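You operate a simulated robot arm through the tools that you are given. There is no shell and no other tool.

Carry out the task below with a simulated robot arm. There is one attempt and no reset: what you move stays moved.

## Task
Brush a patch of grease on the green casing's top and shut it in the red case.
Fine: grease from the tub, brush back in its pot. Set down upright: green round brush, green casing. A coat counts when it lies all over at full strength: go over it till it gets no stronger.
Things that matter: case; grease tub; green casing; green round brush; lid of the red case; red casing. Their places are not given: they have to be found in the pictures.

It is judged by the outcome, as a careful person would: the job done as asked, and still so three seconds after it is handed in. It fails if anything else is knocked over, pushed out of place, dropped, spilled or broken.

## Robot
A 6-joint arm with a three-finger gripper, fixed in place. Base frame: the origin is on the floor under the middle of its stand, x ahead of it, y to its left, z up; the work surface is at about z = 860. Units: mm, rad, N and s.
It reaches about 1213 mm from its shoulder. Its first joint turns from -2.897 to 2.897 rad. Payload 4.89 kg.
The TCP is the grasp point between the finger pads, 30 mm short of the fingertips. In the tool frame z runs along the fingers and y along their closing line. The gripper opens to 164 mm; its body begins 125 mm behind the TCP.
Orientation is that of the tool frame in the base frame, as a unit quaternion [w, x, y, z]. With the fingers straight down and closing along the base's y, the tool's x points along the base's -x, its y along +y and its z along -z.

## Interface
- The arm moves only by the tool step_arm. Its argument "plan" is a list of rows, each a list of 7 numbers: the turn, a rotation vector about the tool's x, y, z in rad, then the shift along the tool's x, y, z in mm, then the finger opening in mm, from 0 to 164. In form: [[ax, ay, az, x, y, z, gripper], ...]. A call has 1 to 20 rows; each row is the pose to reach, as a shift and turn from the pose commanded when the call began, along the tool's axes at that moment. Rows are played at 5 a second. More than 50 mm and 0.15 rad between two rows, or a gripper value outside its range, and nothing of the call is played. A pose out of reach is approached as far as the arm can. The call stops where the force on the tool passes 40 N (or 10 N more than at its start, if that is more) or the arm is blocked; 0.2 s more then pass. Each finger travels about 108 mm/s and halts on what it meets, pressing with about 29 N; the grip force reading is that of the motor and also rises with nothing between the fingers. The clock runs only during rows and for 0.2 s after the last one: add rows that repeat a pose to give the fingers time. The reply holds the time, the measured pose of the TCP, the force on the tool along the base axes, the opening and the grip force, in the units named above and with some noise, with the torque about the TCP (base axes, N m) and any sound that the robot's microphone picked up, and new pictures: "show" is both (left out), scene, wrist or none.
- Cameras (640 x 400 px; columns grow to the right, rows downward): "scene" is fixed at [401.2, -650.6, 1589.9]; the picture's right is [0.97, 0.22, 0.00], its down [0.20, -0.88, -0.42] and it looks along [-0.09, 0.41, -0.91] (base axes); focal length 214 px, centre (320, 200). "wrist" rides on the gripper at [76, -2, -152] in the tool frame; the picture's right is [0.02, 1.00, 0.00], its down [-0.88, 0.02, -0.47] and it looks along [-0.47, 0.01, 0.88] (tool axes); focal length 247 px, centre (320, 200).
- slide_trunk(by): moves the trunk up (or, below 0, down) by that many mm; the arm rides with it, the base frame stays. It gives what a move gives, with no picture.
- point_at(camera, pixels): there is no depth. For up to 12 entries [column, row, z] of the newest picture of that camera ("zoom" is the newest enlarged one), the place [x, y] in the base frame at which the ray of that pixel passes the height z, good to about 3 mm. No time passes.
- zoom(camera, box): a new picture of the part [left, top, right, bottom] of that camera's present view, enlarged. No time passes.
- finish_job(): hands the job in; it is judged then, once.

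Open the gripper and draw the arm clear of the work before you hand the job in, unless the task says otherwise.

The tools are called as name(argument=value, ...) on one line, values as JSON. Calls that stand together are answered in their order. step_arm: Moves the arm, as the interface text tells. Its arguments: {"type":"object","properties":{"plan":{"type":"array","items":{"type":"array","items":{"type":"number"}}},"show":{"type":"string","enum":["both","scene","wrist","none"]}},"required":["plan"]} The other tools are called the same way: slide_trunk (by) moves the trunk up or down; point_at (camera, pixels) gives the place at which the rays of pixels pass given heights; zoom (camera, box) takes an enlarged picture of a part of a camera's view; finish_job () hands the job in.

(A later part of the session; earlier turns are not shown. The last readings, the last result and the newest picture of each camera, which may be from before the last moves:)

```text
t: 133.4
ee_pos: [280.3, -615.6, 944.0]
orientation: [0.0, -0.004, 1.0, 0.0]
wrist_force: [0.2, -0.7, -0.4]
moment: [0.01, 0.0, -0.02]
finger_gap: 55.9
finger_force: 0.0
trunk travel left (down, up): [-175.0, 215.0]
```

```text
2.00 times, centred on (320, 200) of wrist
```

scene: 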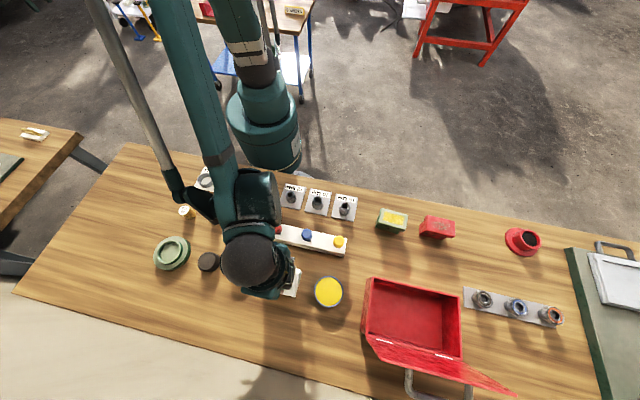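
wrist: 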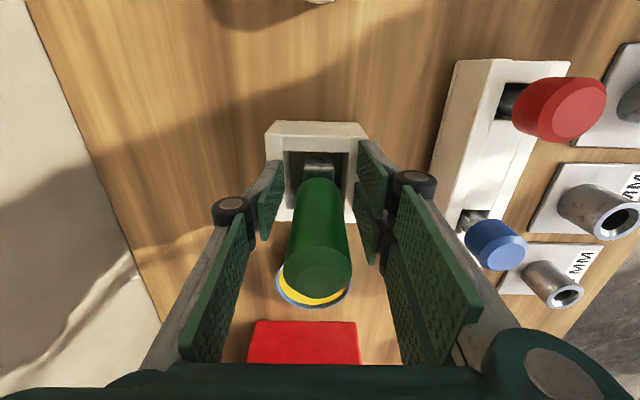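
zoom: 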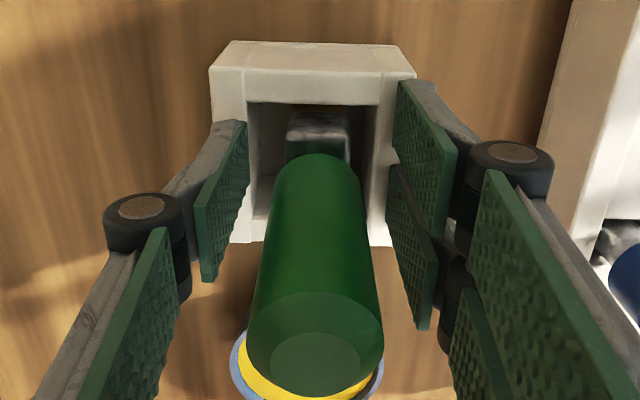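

The brush stands upright and free in the pot. I retract straight up by 170 mm.

step_arm(plan=[[0, 0, 0, 0, 0, -20, 60], [0, 0, 0, 0, 0, -50, 60], [0, 0, 0, 0, 0, -90, 60], [0, 0, 0, 0, 0, -130, 80], [0, 0, 0, 0, 0, -170, 100], [0, 0, 0, 0, 0, -170, 100]])

zoom(camera="wrist", box=[280, 80, 376, 170])

zoom(camera="wrist", box=[200, 180, 420, 370])

```text
t: 134.8
ee_pos: [278.9, -619.2, 1114.0]
orientation: [0.0, -0.004, 1.0, 0.0]
wrist_force: [0.3, -0.4, 0.9]
moment: [-0.05, -0.02, 0.01]
finger_gap: 100.1
finger_force: 0.2
trunk travel left (down, up): [-175.0, 215.0]
```

scene: 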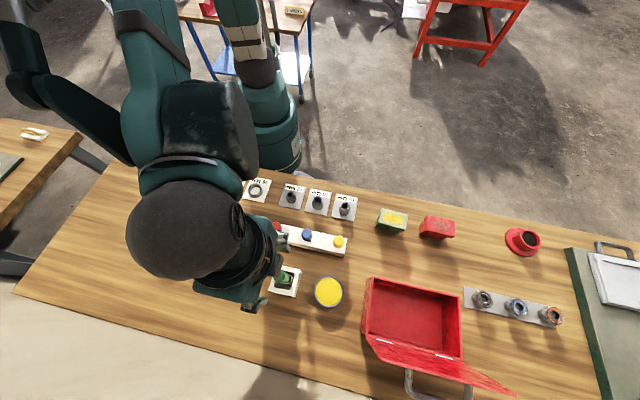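
wrist: 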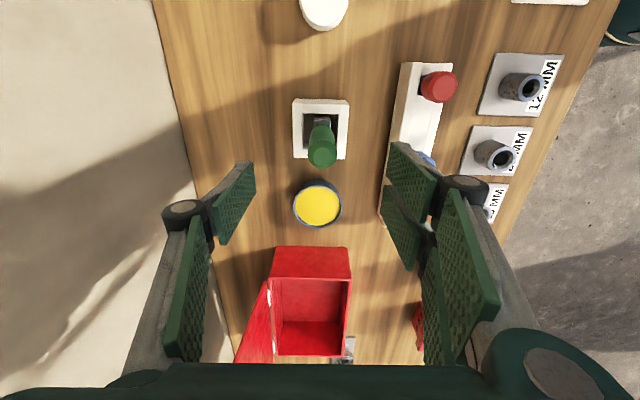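

```text
4.44 times, centred on (328, 125) of wrist
```

zoom: 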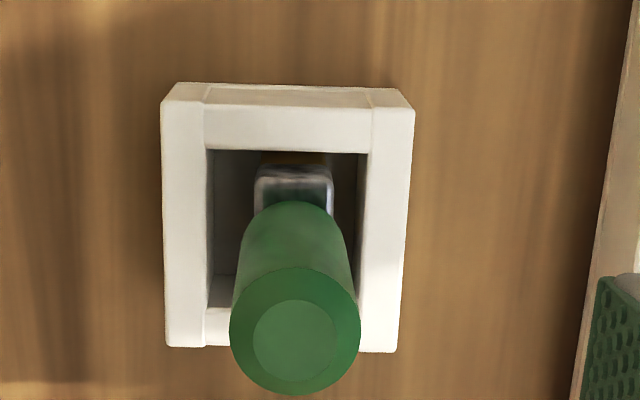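

```text
2.11 times, centred on (310, 275) of wrist
```

zoom: 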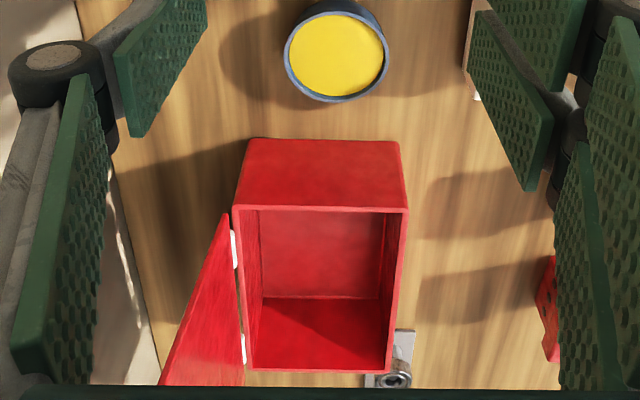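

Brush is back upright in its pot. Now I go to the green casing, opening the gripper to 110 mm and yawing +0.087 rad to line up with the casing's sides.

step_arm(plan=[[0, 0, 0, -33, 28, 0, 100], [0, 0, 0.01, -67, 57, 0, 104], [0, 0, 0.02, -101, 85, 0, 108], [0, 0, 0.03, -134, 113, 0, 110], [0, 0, 0.04, -168, 142, 0, 110], [0, 0, 0.05, -201, 170, 0, 110], [0, 0, 0.06, -235, 199, 0, 110], [0, 0, 0.07, -269, 227, 0, 110], [0, 0, 0.08, -302, 255, 0, 110], [0, 0, 0.087, -302, 255, 0, 110], [0, 0, 0.087, -302, 255, 0, 110]])

zoom(camera="wrist", box=[256, 80, 384, 180])

```text
t: 137.2
ee_pos: [578.4, -360.5, 1114.2]
orientation: [-0.001, 0.04, 0.999, 0.0]
wrist_force: [0.9, 0.4, -0.3]
moment: [-0.02, 0.06, -0.02]
finger_gap: 110.0
finger_force: 0.1
trunk travel left (down, up): [-175.0, 215.0]
```

scene: 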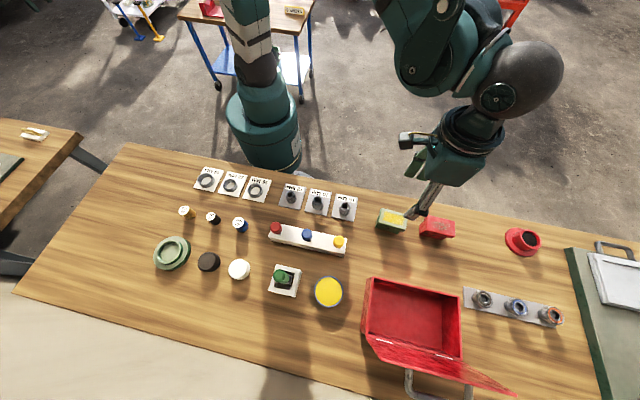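
wrist: 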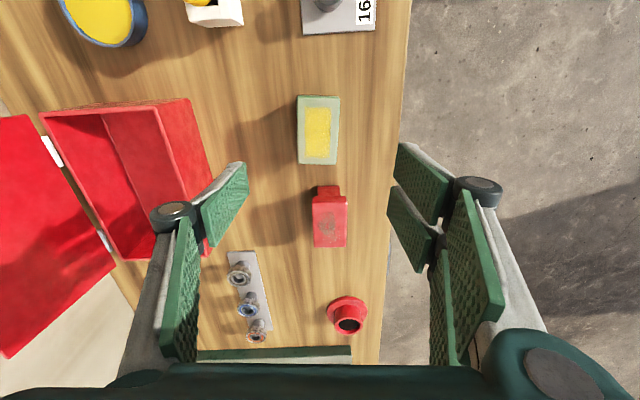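

```text
4.00 times, centred on (320, 130) of wrist
```

zoom: 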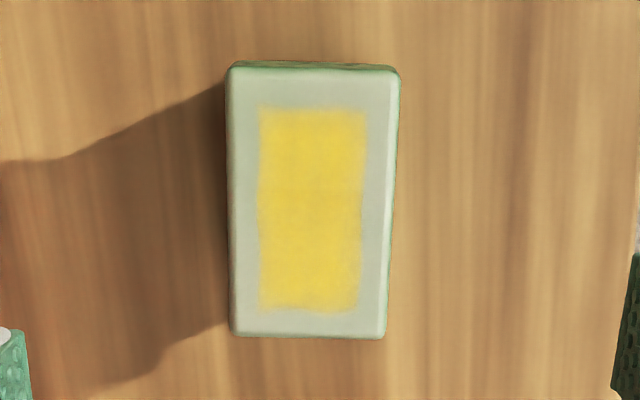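

A clear view of the patch; I zoom further in to check that the coat is even and full before moving the casing.

zoom(camera="wrist", box=[292, 92, 348, 168])

point_at(camera="wrist", pixels=[[297.5, 97.5, 930], [339.5, 98.5, 930], [336, 164, 930], [298, 163, 930]])

```text
5.26 times, centred on (320, 130) of wrist
```

zoom: 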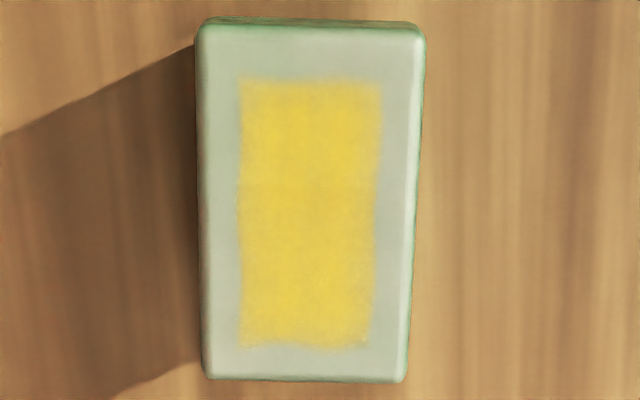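

```text
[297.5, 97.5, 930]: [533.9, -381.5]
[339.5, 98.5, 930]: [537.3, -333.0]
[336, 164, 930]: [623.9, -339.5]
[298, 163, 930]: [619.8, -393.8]
```

The -x end looks crisp, but the +x end (bottom rows) looks slightly ragged. I zoom on both ends to compare strength.

zoom(camera="wrist", box=[300, 100, 336, 125])

zoom(camera="wrist", box=[300, 138, 336, 163])

```text
16.00 times, centred on (318, 112) of wrist
```

zoom: 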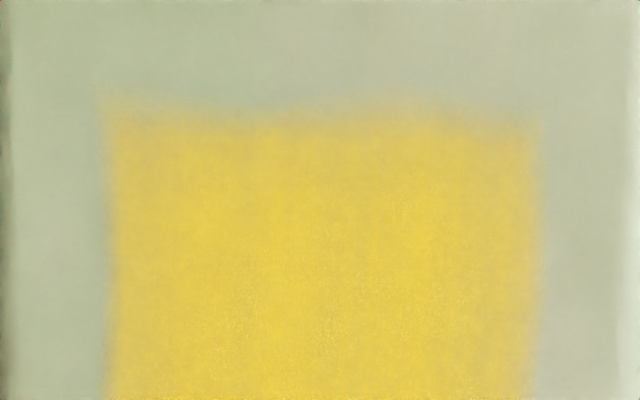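

```text
16.00 times, centred on (318, 150) of wrist
```

zoom: 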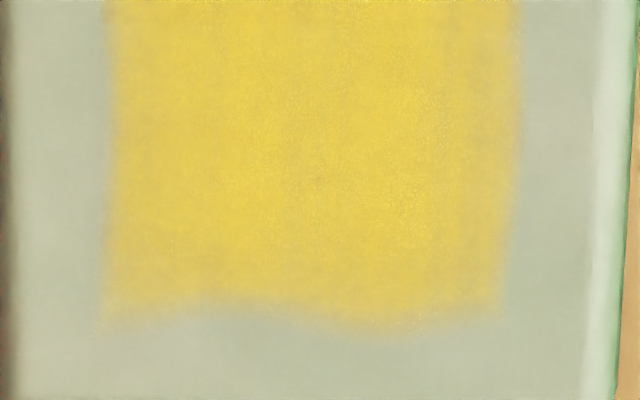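

Both ends show the same full yellow with equally soft edges: the coat is even. The casing is centred under the gripper; I lower to z≈912 with fingers at 110 mm to grip its sides.

step_arm(plan=[[0, 0, 0, 0, -1, 40, 110], [0, 0, 0, 0, -1, 80, 110], [0, 0, 0, 0, -1, 120, 105], [0, 0, 0, 0, -1, 155, 100], [0, 0, 0, 0, -1, 180, 95], [0, 0, 0, 0, -1, 200, 95], [0, 0, 0, 0, -1, 200, 95]])

zoom(camera="scene", box=[360, 180, 440, 240])

```text
t: 138.8
ee_pos: [578.1, -361.2, 912.1]
orientation: [0.0, 0.039, 0.999, 0.001]
wrist_force: [0.2, -0.5, 0.1]
moment: [0.02, 0.08, -0.01]
finger_gap: 94.5
finger_force: 0.1
trunk travel left (down, up): [-175.0, 215.0]
```

scene: 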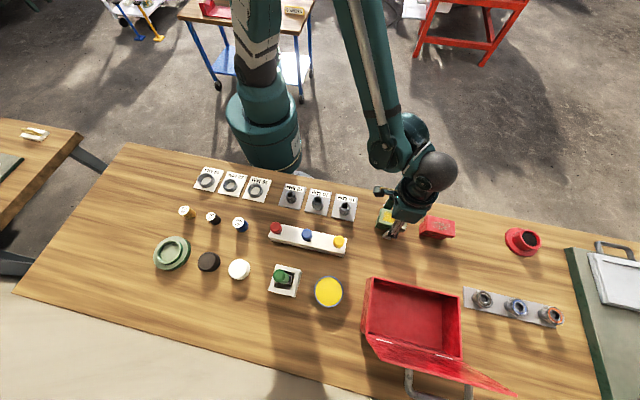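
wrist: 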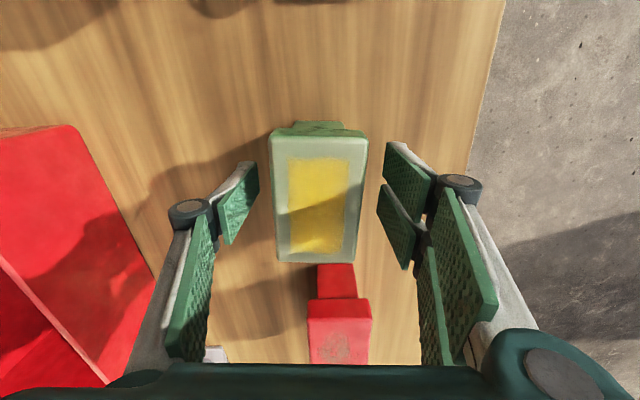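

```text
6.67 times, centred on (400, 210) of scene
```

zoom: 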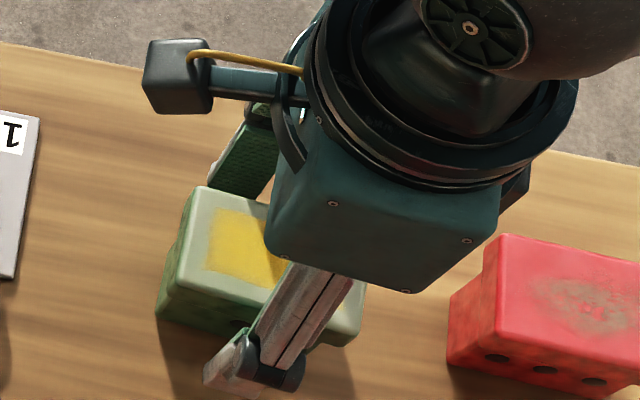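

The casing's sides are between the pads and the grease is clear of them. I close the fingers on it.

step_arm(plan=[[0, 0, 0, 0, 0, 0, 80], [0, 0, 0, 0, 0, 0, 65], [0, 0, 0, 0, 0, 0, 50], [0, 0, 0, 0, 0, 0, 35], [0, 0, 0, 0, 0, 0, 35], [0, 0, 0, 0, 0, 0, 35]])

zoom(camera="wrist", box=[240, 110, 400, 280])

```text
t: 140.2
ee_pos: [577.1, -361.8, 912.9]
orientation: [0.0, 0.04, 0.999, 0.0]
wrist_force: [1.5, -2.7, 3.7]
moment: [-0.06, -0.04, -0.04]
finger_gap: 54.4
finger_force: 29.0
trunk travel left (down, up): [-175.0, 215.0]
```

scene: 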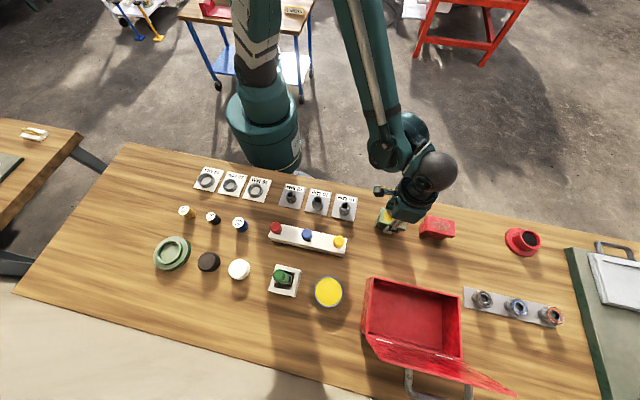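
wrist: 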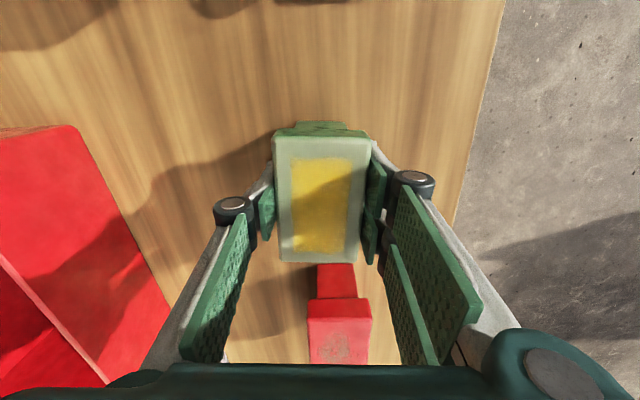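

```text
2.35 times, centred on (320, 195) of wrist
```

zoom: 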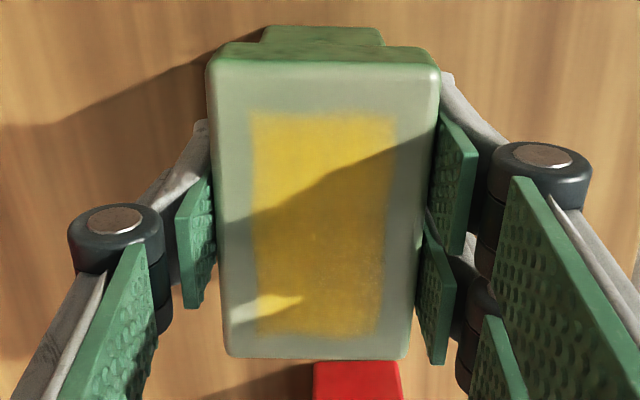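

Gripped at 54.4 mm with 29 N. I lift 15 mm first and check the load.

step_arm(plan=[[0, 0, 0, 0, 0, -4, 35], [0, 0, 0, 0, 0, -9, 35], [0, 0, 0, 0, 0, -15, 35], [0, 0, 0, 0, 0, -15, 35]])

zoom(camera="scene", box=[360, 180, 440, 240])

```text
t: 141.2
ee_pos: [578.3, -359.9, 928.9]
orientation: [0.0, 0.041, 0.999, 0.0]
wrist_force: [1.5, -0.1, 2.4]
moment: [-0.17, 0.23, 0.06]
finger_gap: 55.1
finger_force: 29.3
trunk travel left (down, up): [-175.0, 215.0]
```

scene: 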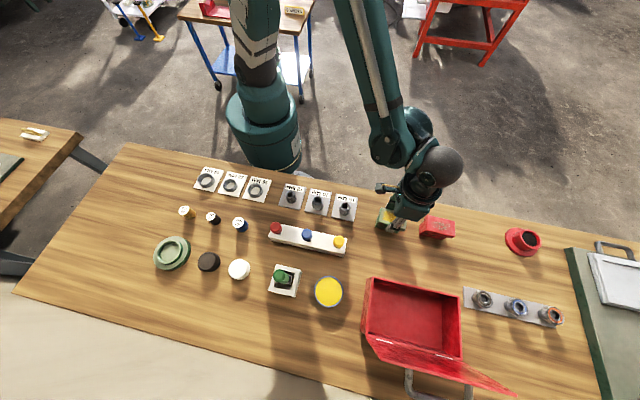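
wrist: 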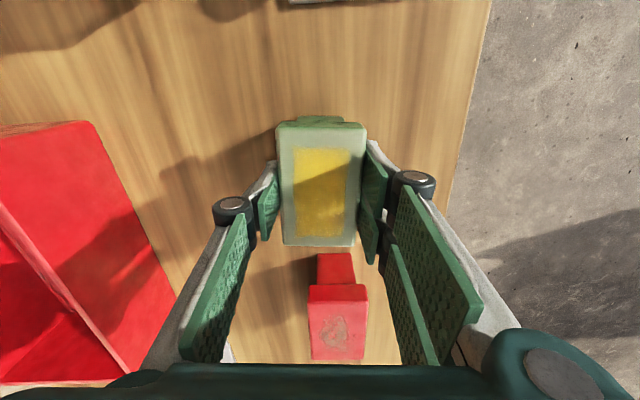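

```text
6.67 times, centred on (400, 210) of scene
```

zoom: 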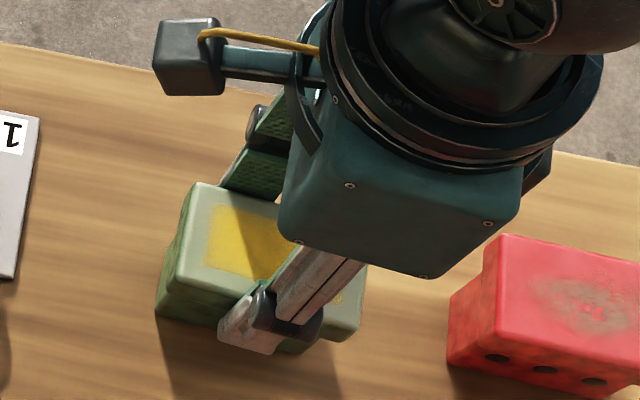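

The casing looks lower in the view (rows 120–246 instead of 130–262): it stayed on the table and the pads slid. I zoom to see how the pads sit.

zoom(camera="wrist", box=[240, 100, 400, 270])

step_arm(plan=[[0, 0, 0, 0, 0, 0, 35], [0, 0, 0, 0, 0, 0, 35]], show="none")

```text
2.35 times, centred on (320, 185) of wrist
```

zoom: 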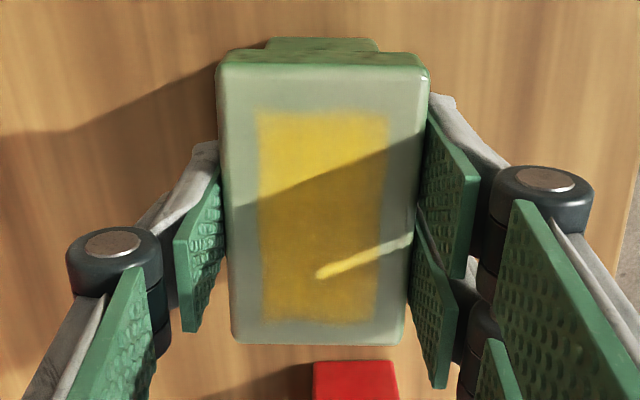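

```text
t: 141.8
ee_pos: [578.7, -360.3, 929.8]
orientation: [0.0, 0.041, 0.999, 0.0]
wrist_force: [4.4, -1.4, 7.1]
moment: [-0.14, 0.17, 0.09]
finger_gap: 55.1
finger_force: 28.9
trunk travel left (down, up): [-175.0, 215.0]
```

Readings show a small upward push rather than a hanging load. I zoom the scene view to see the pads and casing from the side.

zoom(camera="scene", box=[372, 192, 412, 232])

zoom(camera="wrist", box=[255, 150, 305, 250])

zoom(camera="wrist", box=[340, 130, 400, 270])

```text
10.00 times, centred on (392, 212) of scene
```

zoom: 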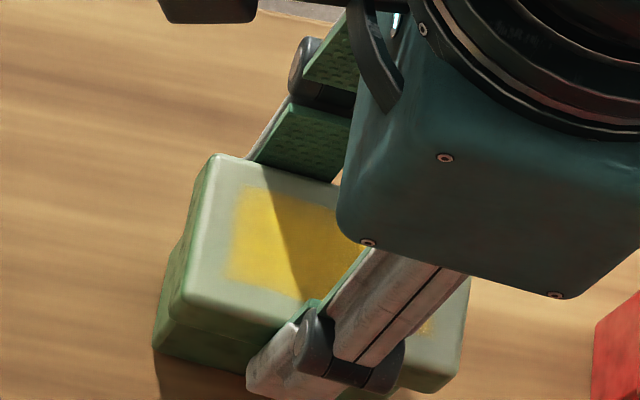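

```text
4.00 times, centred on (280, 200) of wrist
```

zoom: 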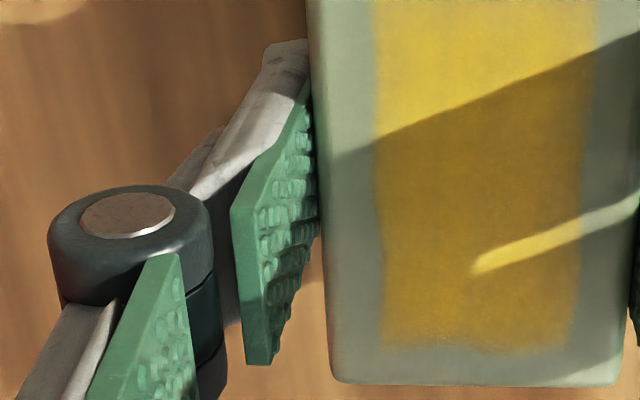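

```text
2.86 times, centred on (370, 200) of wrist
```

zoom: 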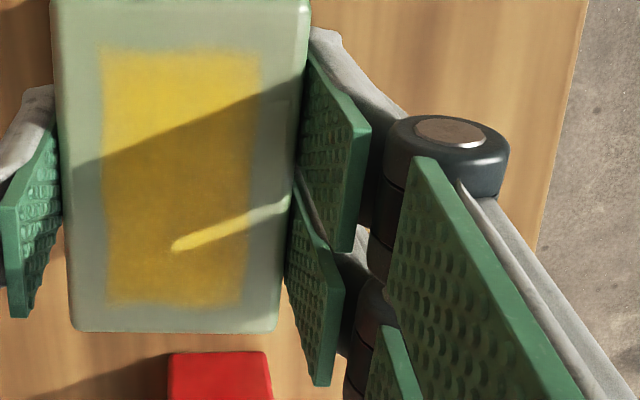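

The casing stayed on the table and the pads slid up its sides. I open, go deeper (about 17 mm lower than the first grip) and grip again.

step_arm(plan=[[0, 0, 0, 0, 0, 0, 60], [0, 0, 0, 0, 0, 0, 72], [0, 0, 0, 0, 0, 0, 84], [0, 0, 0, 0, 0, 10, 84], [0, 0, 0, 0, 0, 20, 84], [0, 0, 0, 0, 0, 30, 84], [0, 0, 0, 0, 0, 30, 84]])

zoom(camera="wrist", box=[240, 100, 400, 280])

```text
t: 143.4
ee_pos: [578.2, -361.2, 898.9]
orientation: [-0.001, 0.039, 0.999, 0.0]
wrist_force: [0.0, 0.2, 0.1]
moment: [0.04, 0.03, 0.02]
finger_gap: 84.1
finger_force: 0.0
trunk travel left (down, up): [-175.0, 215.0]
```

scene: 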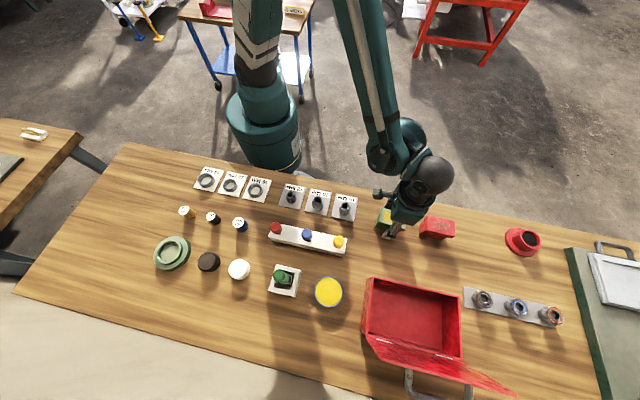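
wrist: 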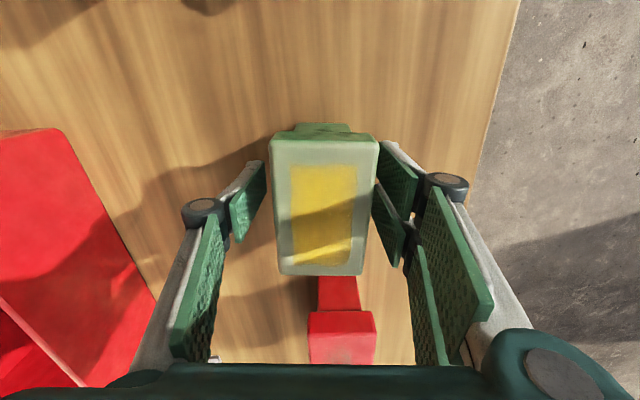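

```text
2.22 times, centred on (320, 190) of wrist
```

zoom: 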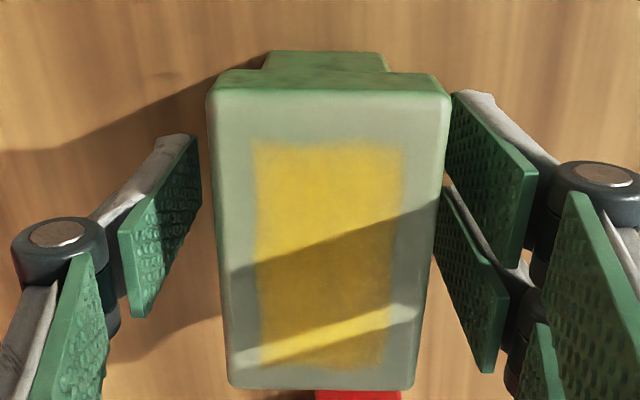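

The casing is T-shaped: a wide upper block (53 mm) over a narrower lower block (42 mm), now ~3 mm to +y of the gripper axis. I re-centre, go a little deeper so the pads hold the upper block high and can curl under it, and close while reading forces.

step_arm(plan=[[0, 0, 0, 0, 1.5, 1, 84], [0, 0, 0, 0, 3, 3, 84], [0, 0, 0, 0, 3, 3, 70], [0, 0, 0, 0, 3, 3, 58], [0, 0, 0, 0, 3, 3, 45], [0, 0, 0, 0, 3, 3, 30], [0, 0, 0, 0, 3, 3, 30], [0, 0, 0, 0, 3, 3, 30], [0, 0, 0, 0, 3, 3, 30]])

zoom(camera="wrist", box=[240, 100, 400, 280])

```text
t: 145.4
ee_pos: [577.6, -358.1, 897.1]
orientation: [0.0, 0.04, 0.999, 0.0]
wrist_force: [-0.3, -2.5, 3.2]
moment: [0.04, -0.03, -0.02]
finger_gap: 53.9
finger_force: 28.6
trunk travel left (down, up): [-175.0, 215.0]
```

scene: 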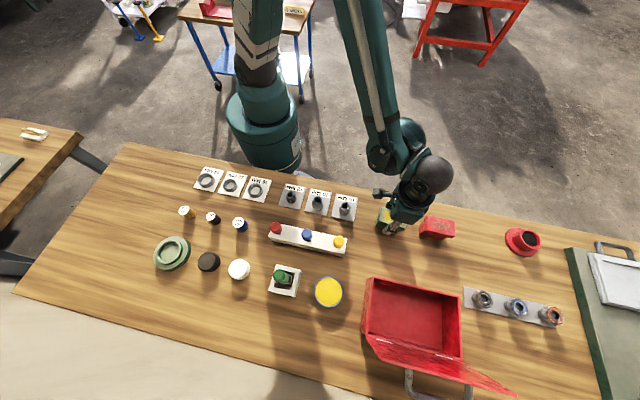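
wrist: 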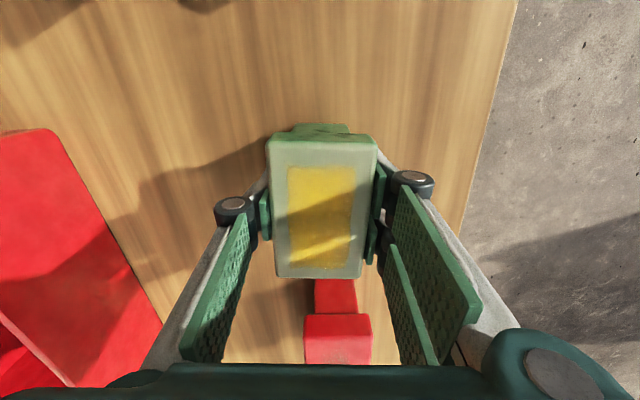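

```text
2.22 times, centred on (320, 190) of wrist
```

zoom: 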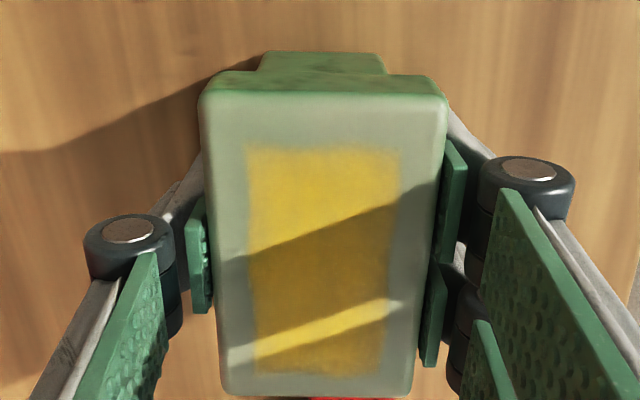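

Pads lie flat along the upper block now. I lift 3 mm and read the forces.

step_arm(plan=[[0, 0, 0, 0, 0, -1.5, 30], [0, 0, 0, 0, 0, -3, 30], [0, 0, 0, 0, 0, -3, 30]], show="none")

step_arm(plan=[[0, 0, 0, 0, 0, -3, 30], [0, 0, 0, 0, 0, -6, 30], [0, 0, 0, 0, 0, -6, 30]])

zoom(camera="wrist", box=[240, 100, 400, 280])

```text
t: 146.2
ee_pos: [578.2, -358.8, 899.1]
orientation: [0.0, 0.04, 0.999, 0.0]
wrist_force: [0.3, 0.0, -6.3]
moment: [0.04, -0.01, 0.01]
finger_gap: 53.5
finger_force: 29.1
trunk travel left (down, up): [-175.0, 215.0]
```

```text
t: 147.0
ee_pos: [579.0, -358.0, 905.0]
orientation: [0.0, 0.04, 0.999, 0.0]
wrist_force: [0.2, -0.3, -6.2]
moment: [-0.06, -0.02, -0.01]
finger_gap: 53.7
finger_force: 28.6
trunk travel left (down, up): [-175.0, 215.0]
```

scene: 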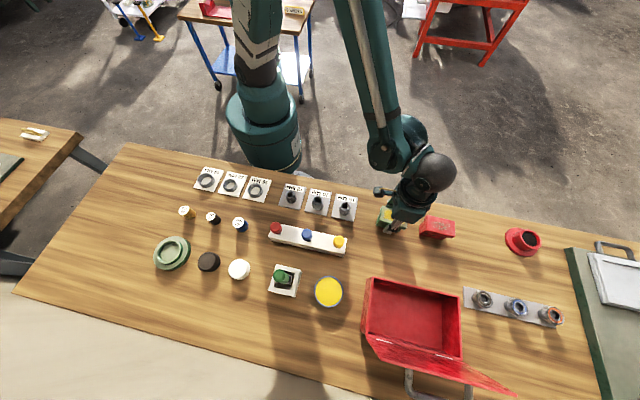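
wrist: 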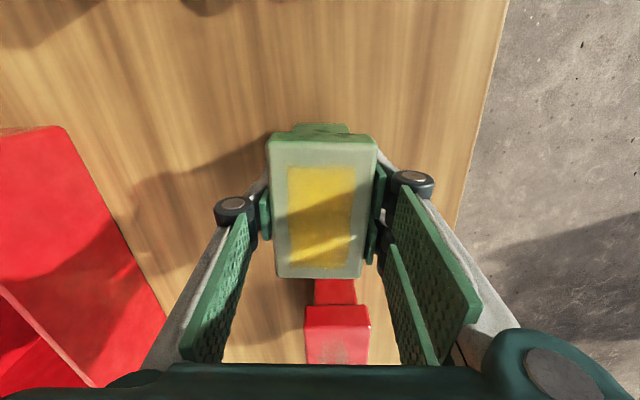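

```text
2.22 times, centred on (320, 190) of wrist
```

zoom: 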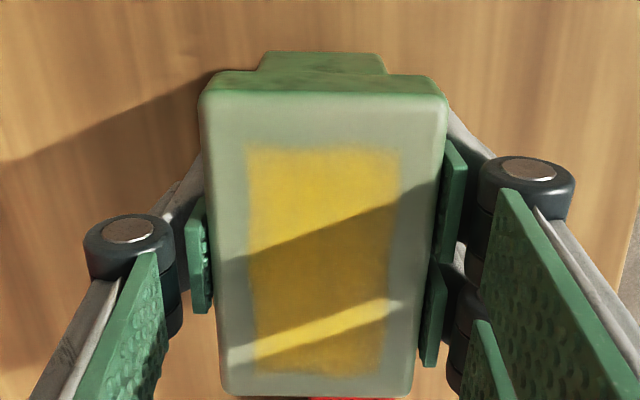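

It holds now: -6.2 N load (≈0.63 kg), casing unchanged in the grip. I lift it 140 mm straight up.

step_arm(plan=[[0, 0, 0, 0, 0, -20, 30], [0, 0, 0, 0, 0, -45, 30], [0, 0, 0, 0, 0, -75, 30], [0, 0, 0, 0, 0, -105, 30], [0, 0, 0, 0, 0, -140, 30], [0, 0, 0, 0, 0, -140, 30]])

zoom(camera="scene", box=[355, 265, 535, 400])

```text
t: 148.4
ee_pos: [581.2, -360.2, 1044.7]
orientation: [0.0, 0.04, 0.999, 0.0]
wrist_force: [-0.1, 0.5, -6.3]
moment: [-0.02, -0.08, -0.01]
finger_gap: 53.4
finger_force: 29.0
trunk travel left (down, up): [-175.0, 215.0]
```

scene: 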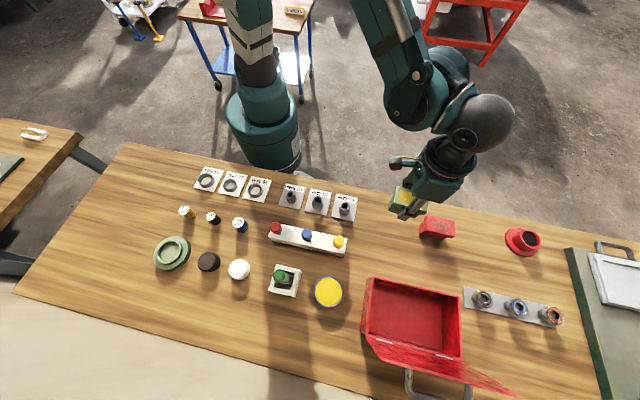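
wrist: 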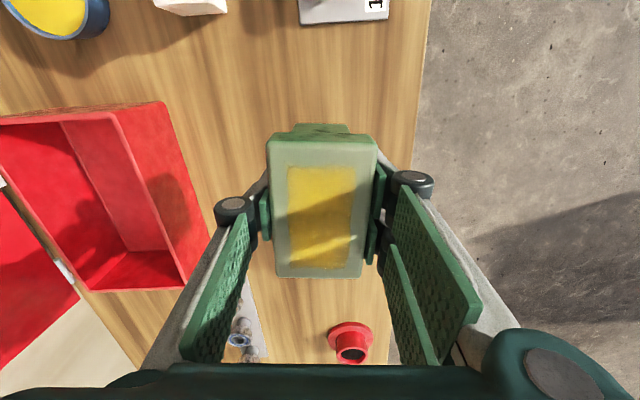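

```text
2.96 times, centred on (445, 332) of scene
```

zoom: 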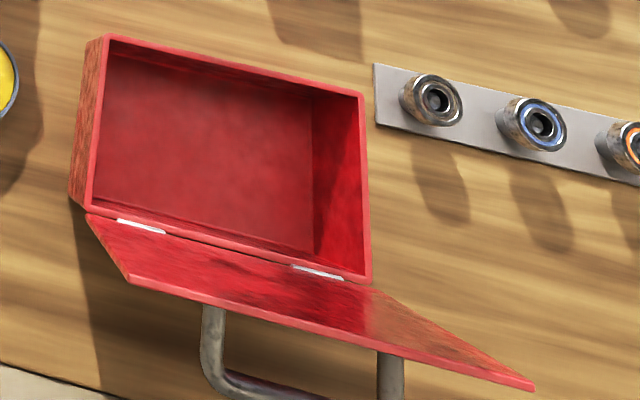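

The lid stands nearly vertical (free edge around z≈1100, y≈-724), the rim near z≈950. I carry the casing over the case to about (655,-626), turning it back square with the case.

step_arm(plan=[[0, 0, 0, -14, -37, 0, 30], [0, 0, -0.015, -28, -74, 0, 30], [0, 0, -0.03, -42, -111, 0, 30], [0, 0, -0.045, -56, -149, 0, 30], [0, 0, -0.06, -70, -186, 0, 30], [0, 0, -0.07, -84, -223, 0, 30], [0, 0, -0.08, -98, -260, 0, 30], [0, 0, -0.08, -98, -260, 0, 30]])

zoom(camera="scene", box=[355, 245, 535, 380])

```text
t: 150.2
ee_pos: [657.7, -624.5, 1044.2]
orientation: [0.0, 0.0, 1.0, -0.001]
wrist_force: [0.9, -1.1, -7.5]
moment: [0.13, 0.05, 0.01]
finger_gap: 53.5
finger_force: 29.2
trunk travel left (down, up): [-175.0, 215.0]
```

scene: 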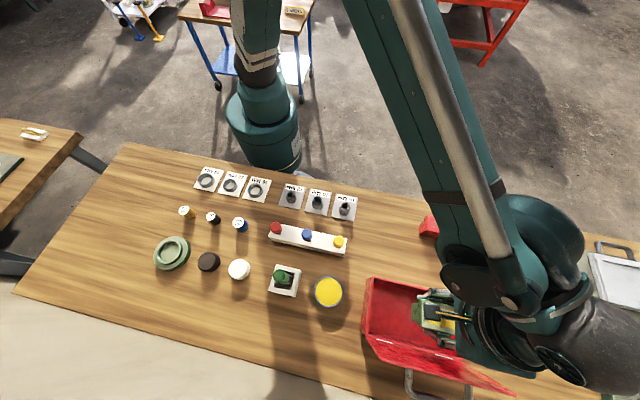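
wrist: 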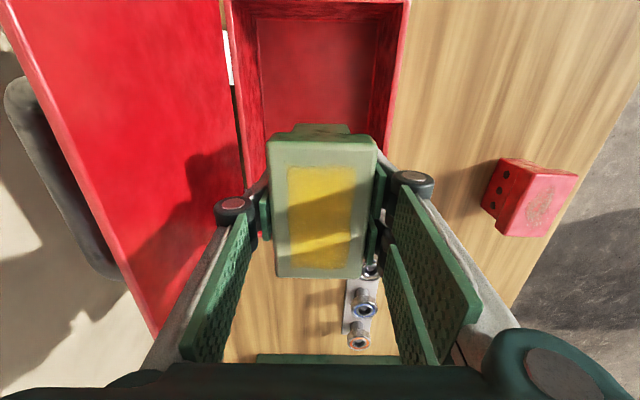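

```text
2.96 times, centred on (445, 312) of scene
```

zoom: 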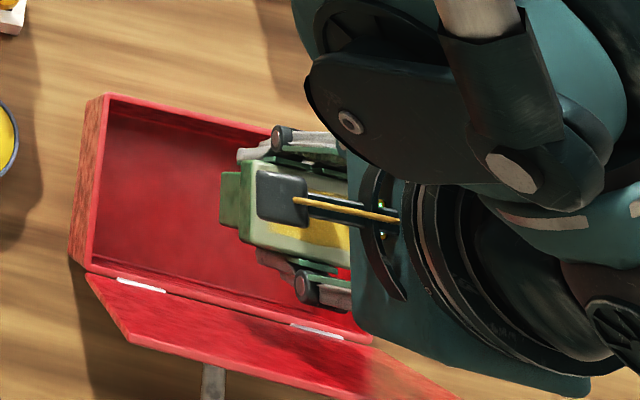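

I check the case's rim lines in the wrist view against the held casing's position.

zoom(camera="wrist", box=[200, 0, 440, 170])

point_at(camera="wrist", pixels=[[412, 5, 950], [395, 130, 950], [235, 5, 950], [245, 150, 950], [250, 20, 865], [385, 100, 865]])

```text
2.35 times, centred on (320, 85) of wrist
```

zoom: 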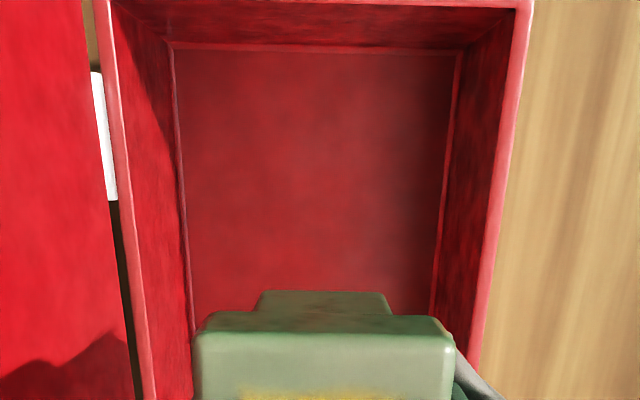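

```text
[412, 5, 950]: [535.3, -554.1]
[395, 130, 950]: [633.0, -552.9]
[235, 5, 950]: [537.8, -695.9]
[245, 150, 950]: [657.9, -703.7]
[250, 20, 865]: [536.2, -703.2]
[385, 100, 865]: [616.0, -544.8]
```

The casing sits centred over the opening (walls y≈-698 to -561). I lower it into the case step by step, watching the force.

step_arm(plan=[[0, 0, 0, 0, 0, 20, 30], [0, 0, 0, 0, 0, 40, 30], [0, 0, 0, 0, 0, 60, 30], [0, 0, 0, 0, 0, 80, 30], [0, 0, 0, 0, 0, 80, 30]])

zoom(camera="scene", box=[355, 245, 535, 380])

```text
t: 151.4
ee_pos: [655.6, -624.7, 967.8]
orientation: [0.001, 0.0, 1.0, 0.0]
wrist_force: [-0.4, 0.3, -6.8]
moment: [0.03, 0.01, 0.02]
finger_gap: 53.5
finger_force: 28.9
trunk travel left (down, up): [-175.0, 215.0]
```

scene: 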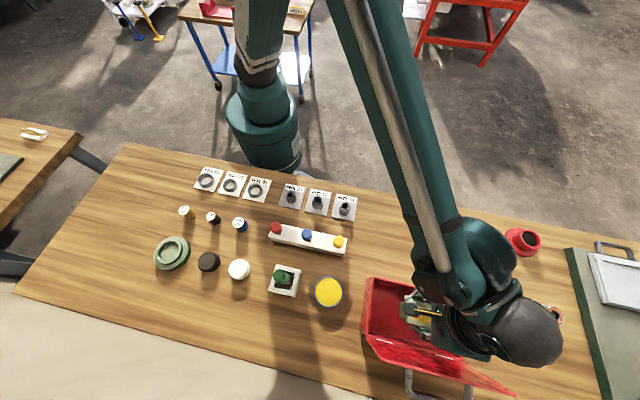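
wrist: 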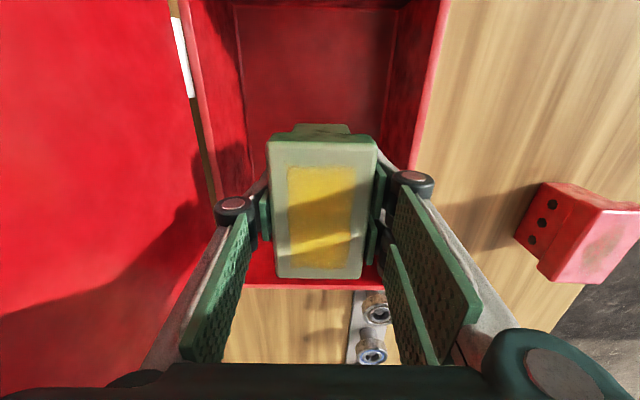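

```text
2.96 times, centred on (445, 312) of scene
```

zoom: 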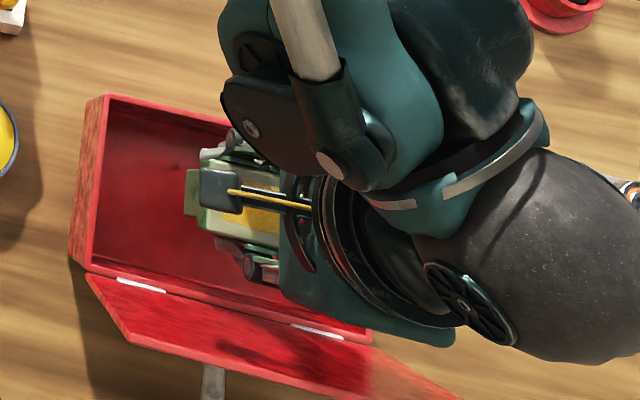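

The casing is entering the case with no contact. I continue down 45 mm gently.

step_arm(plan=[[0, 0, 0, 0, 0, 10, 30], [0, 0, 0, 0, 0, 20, 30], [0, 0, 0, 0, 0, 30, 30], [0, 0, 0, 0, 0, 40, 30], [0, 0, 0, 0, 0, 47, 30], [0, 0, 0, 0, 0, 47, 30]])

zoom(camera="scene", box=[355, 245, 535, 380])

```text
t: 152.8
ee_pos: [653.9, -626.2, 916.5]
orientation: [0.0, 0.0, 1.0, 0.0]
wrist_force: [-0.9, -0.4, -6.2]
moment: [0.02, 0.04, -0.01]
finger_gap: 53.3
finger_force: 29.1
trunk travel left (down, up): [-175.0, 215.0]
```

scene: 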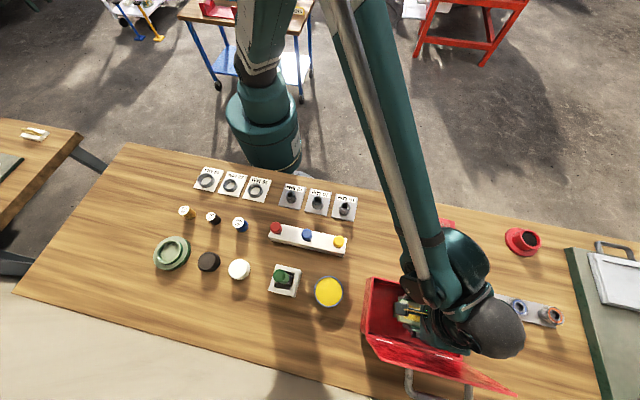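
wrist: 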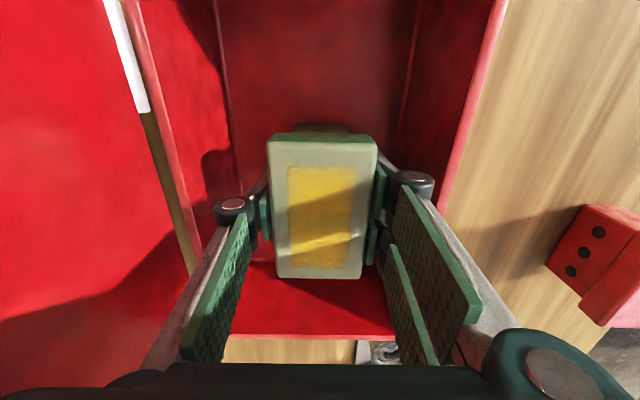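

```text
2.96 times, centred on (445, 312) of scene
```

zoom: 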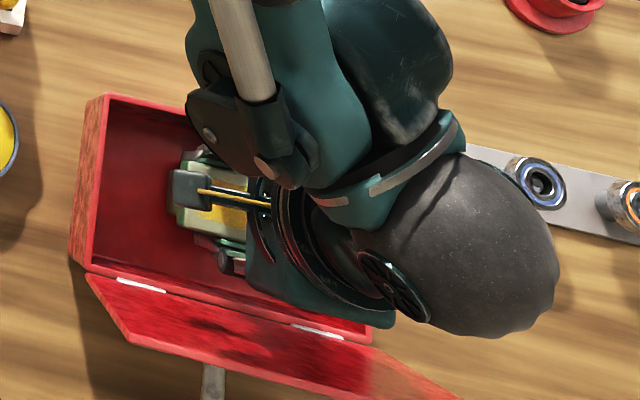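

TCP at ~916, load still -6.2 N. I lower in small steps to find the case floor.

step_arm(plan=[[0, 0, 0, 0, 0, 3, 30], [0, 0, 0, 0, 0, 6, 30], [0, 0, 0, 0, 0, 8, 30], [0, 0, 0, 0, 0, 8, 30]], show="none")

step_arm(plan=[[0, 0, 0, 0, 0, 1.5, 30], [0, 0, 0, 0, 0, 3, 30], [0, 0, 0, 0, 0, 3, 30]], show="none")

```text
t: 153.8
ee_pos: [654.7, -626.6, 910.4]
orientation: [-0.001, 0.0, 1.0, -0.001]
wrist_force: [-0.2, 0.2, -6.2]
moment: [0.02, -0.06, 0.01]
finger_gap: 53.4
finger_force: 29.2
trunk travel left (down, up): [-175.0, 215.0]
```

```text
t: 154.6
ee_pos: [656.7, -625.9, 907.7]
orientation: [0.001, 0.0, 1.0, 0.0]
wrist_force: [0.2, -0.3, -5.9]
moment: [0.0, 0.0, -0.02]
finger_gap: 53.4
finger_force: 29.1
trunk travel left (down, up): [-175.0, 215.0]
```

Still hanging free at z≈907. I go on in 1 mm steps.

step_arm(plan=[[0, 0, 0, 0, 0, 1, 30], [0, 0, 0, 0, 0, 2, 30], [0, 0, 0, 0, 0, 2, 30]], show="none")

step_arm(plan=[[0, 0, 0, 0, 0, 1, 30], [0, 0, 0, 0, 0, 2, 30], [0, 0, 0, 0, 0, 2, 30]], show="none")

```text
t: 155.4
ee_pos: [655.2, -626.4, 906.6]
orientation: [0.001, 0.0, 1.0, 0.0]
wrist_force: [-0.2, 0.2, -5.0]
moment: [-0.01, -0.01, 0.02]
finger_gap: 53.7
finger_force: 29.0
trunk travel left (down, up): [-175.0, 215.0]
```

```text
t: 156.2
ee_pos: [656.6, -626.7, 904.3]
orientation: [0.0, 0.0, 1.0, 0.0]
wrist_force: [0.6, 0.0, -5.0]
moment: [-0.01, -0.01, 0.02]
finger_gap: 53.2
finger_force: 29.2
trunk travel left (down, up): [-175.0, 215.0]
```

Load still ~-5 N; floor should be within a few mm. Continuing.

step_arm(plan=[[0, 0, 0, 0, 0, 0.7, 30], [0, 0, 0, 0, 0, 1.4, 30], [0, 0, 0, 0, 0, 1.4, 30]], show="none")

step_arm(plan=[[0, 0, 0, 0, 0, 0.6, 30], [0, 0, 0, 0, 0, 1.2, 30], [0, 0, 0, 0, 0, 1.2, 30]], show="none")

```text
t: 157.0
ee_pos: [656.1, -626.7, 902.5]
orientation: [0.001, 0.0, 1.0, 0.0]
wrist_force: [-2.3, -3.9, 7.6]
moment: [-0.28, 0.11, -0.08]
finger_gap: 53.4
finger_force: 28.8
trunk travel left (down, up): [-175.0, 215.0]
```

```text
t: 157.8
ee_pos: [655.4, -626.0, 902.0]
orientation: [-0.001, -0.001, 1.0, 0.0]
wrist_force: [2.2, -8.6, 19.8]
moment: [0.01, -0.01, -0.01]
finger_gap: 53.1
finger_force: 29.1
trunk travel left (down, up): [-175.0, 215.0]
```

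The casing stands on the case floor (+19.8 N). I ease up 1 mm and open the fingers slowly to about 70 mm.

step_arm(plan=[[0, 0, 0, 0, 0, -1, 30], [0, 0, 0, 0, 0, -1, 48], [0, 0, 0, 0, 0, -1, 55], [0, 0, 0, 0, 0, -1, 61], [0, 0, 0, 0, 0, -1, 67], [0, 0, 0, 0, 0, -1, 72], [0, 0, 0, 0, 0, -1, 72]])

zoom(camera="wrist", box=[220, 100, 420, 290])

```text
t: 159.4
ee_pos: [656.3, -625.1, 902.7]
orientation: [0.0, 0.001, 1.0, -0.001]
wrist_force: [0.3, -0.8, 0.8]
moment: [-0.01, 0.01, 0.01]
finger_gap: 72.1
finger_force: 0.1
trunk travel left (down, up): [-175.0, 215.0]
```

scene: 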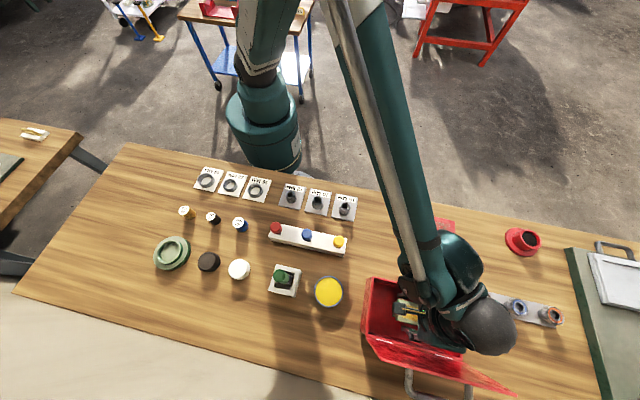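
wrist: 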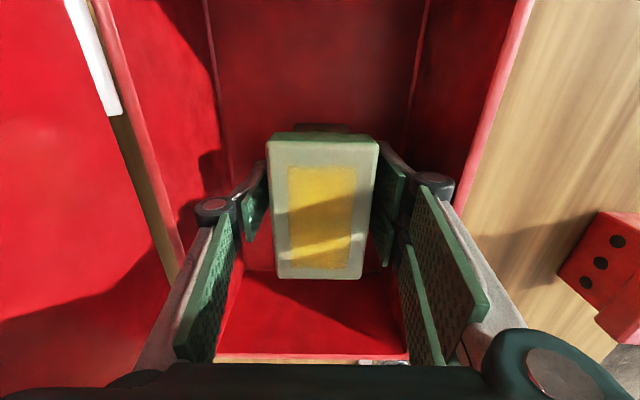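

```text
2.11 times, centred on (320, 195) of wrist
```

zoom: 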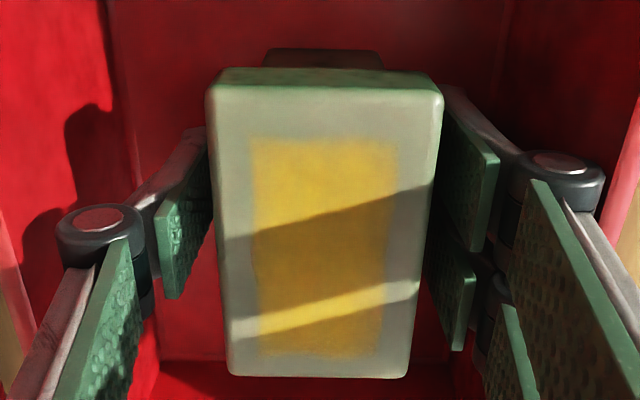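

The casing stands free in the case with the coat untouched. I retract straight up 180 mm.

step_arm(plan=[[0, 0, 0, 0, 0, -6, 72], [0, 0, 0, 0, 0, -20, 72], [0, 0, 0, 0, 0, -45, 72], [0, 0, 0, 0, 0, -80, 72], [0, 0, 0, 0, 0, -115, 72], [0, 0, 0, 0, 0, -150, 72], [0, 0, 0, 0, 0, -190, 72], [0, 0, 0, 0, 0, -190, 72]])

zoom(camera="wrist", box=[220, 0, 420, 250])

zoom(camera="wrist", box=[0, 0, 320, 400])

```text
t: 161.2
ee_pos: [656.9, -625.3, 1094.3]
orientation: [0.0, 0.0, 1.0, 0.001]
wrist_force: [-0.4, 0.6, 0.2]
moment: [-0.03, -0.01, 0.0]
finger_gap: 72.0
finger_force: 0.2
trunk travel left (down, up): [-175.0, 215.0]
```

scene: 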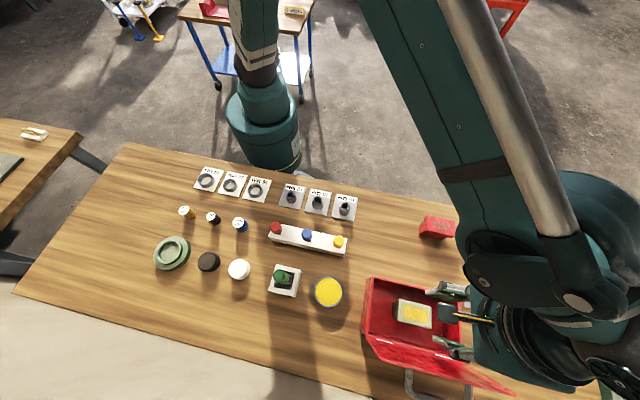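
wrist: 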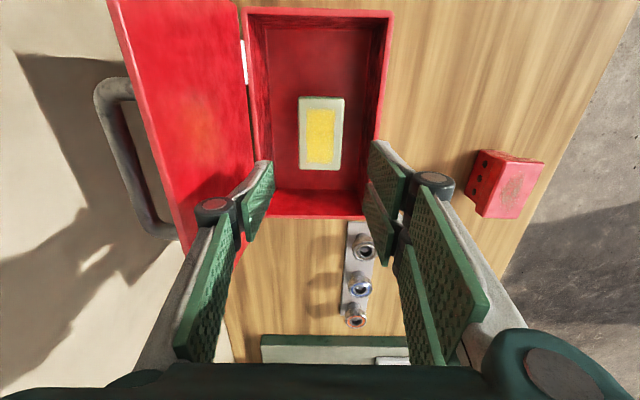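

```text
1.60 times, centred on (320, 125) of wrist
```

zoom: 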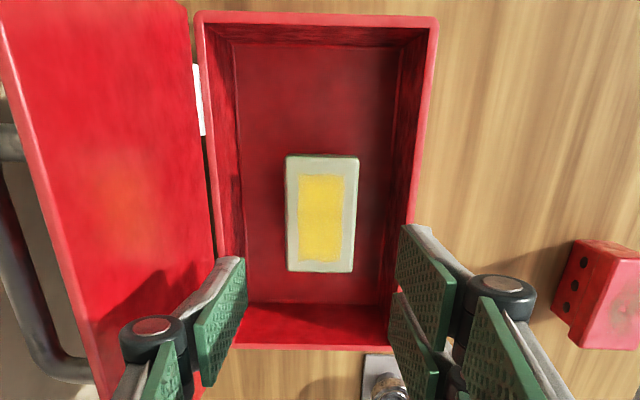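

```text
1.00 times, centred on (160, 200) of wrist (not enlarged: the box is as wide or as high as the picture)
```

zoom: 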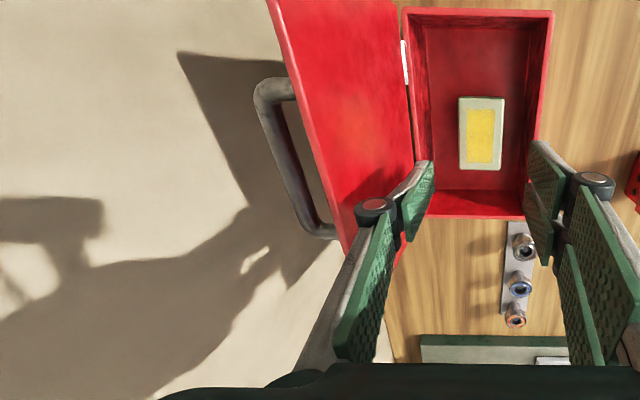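

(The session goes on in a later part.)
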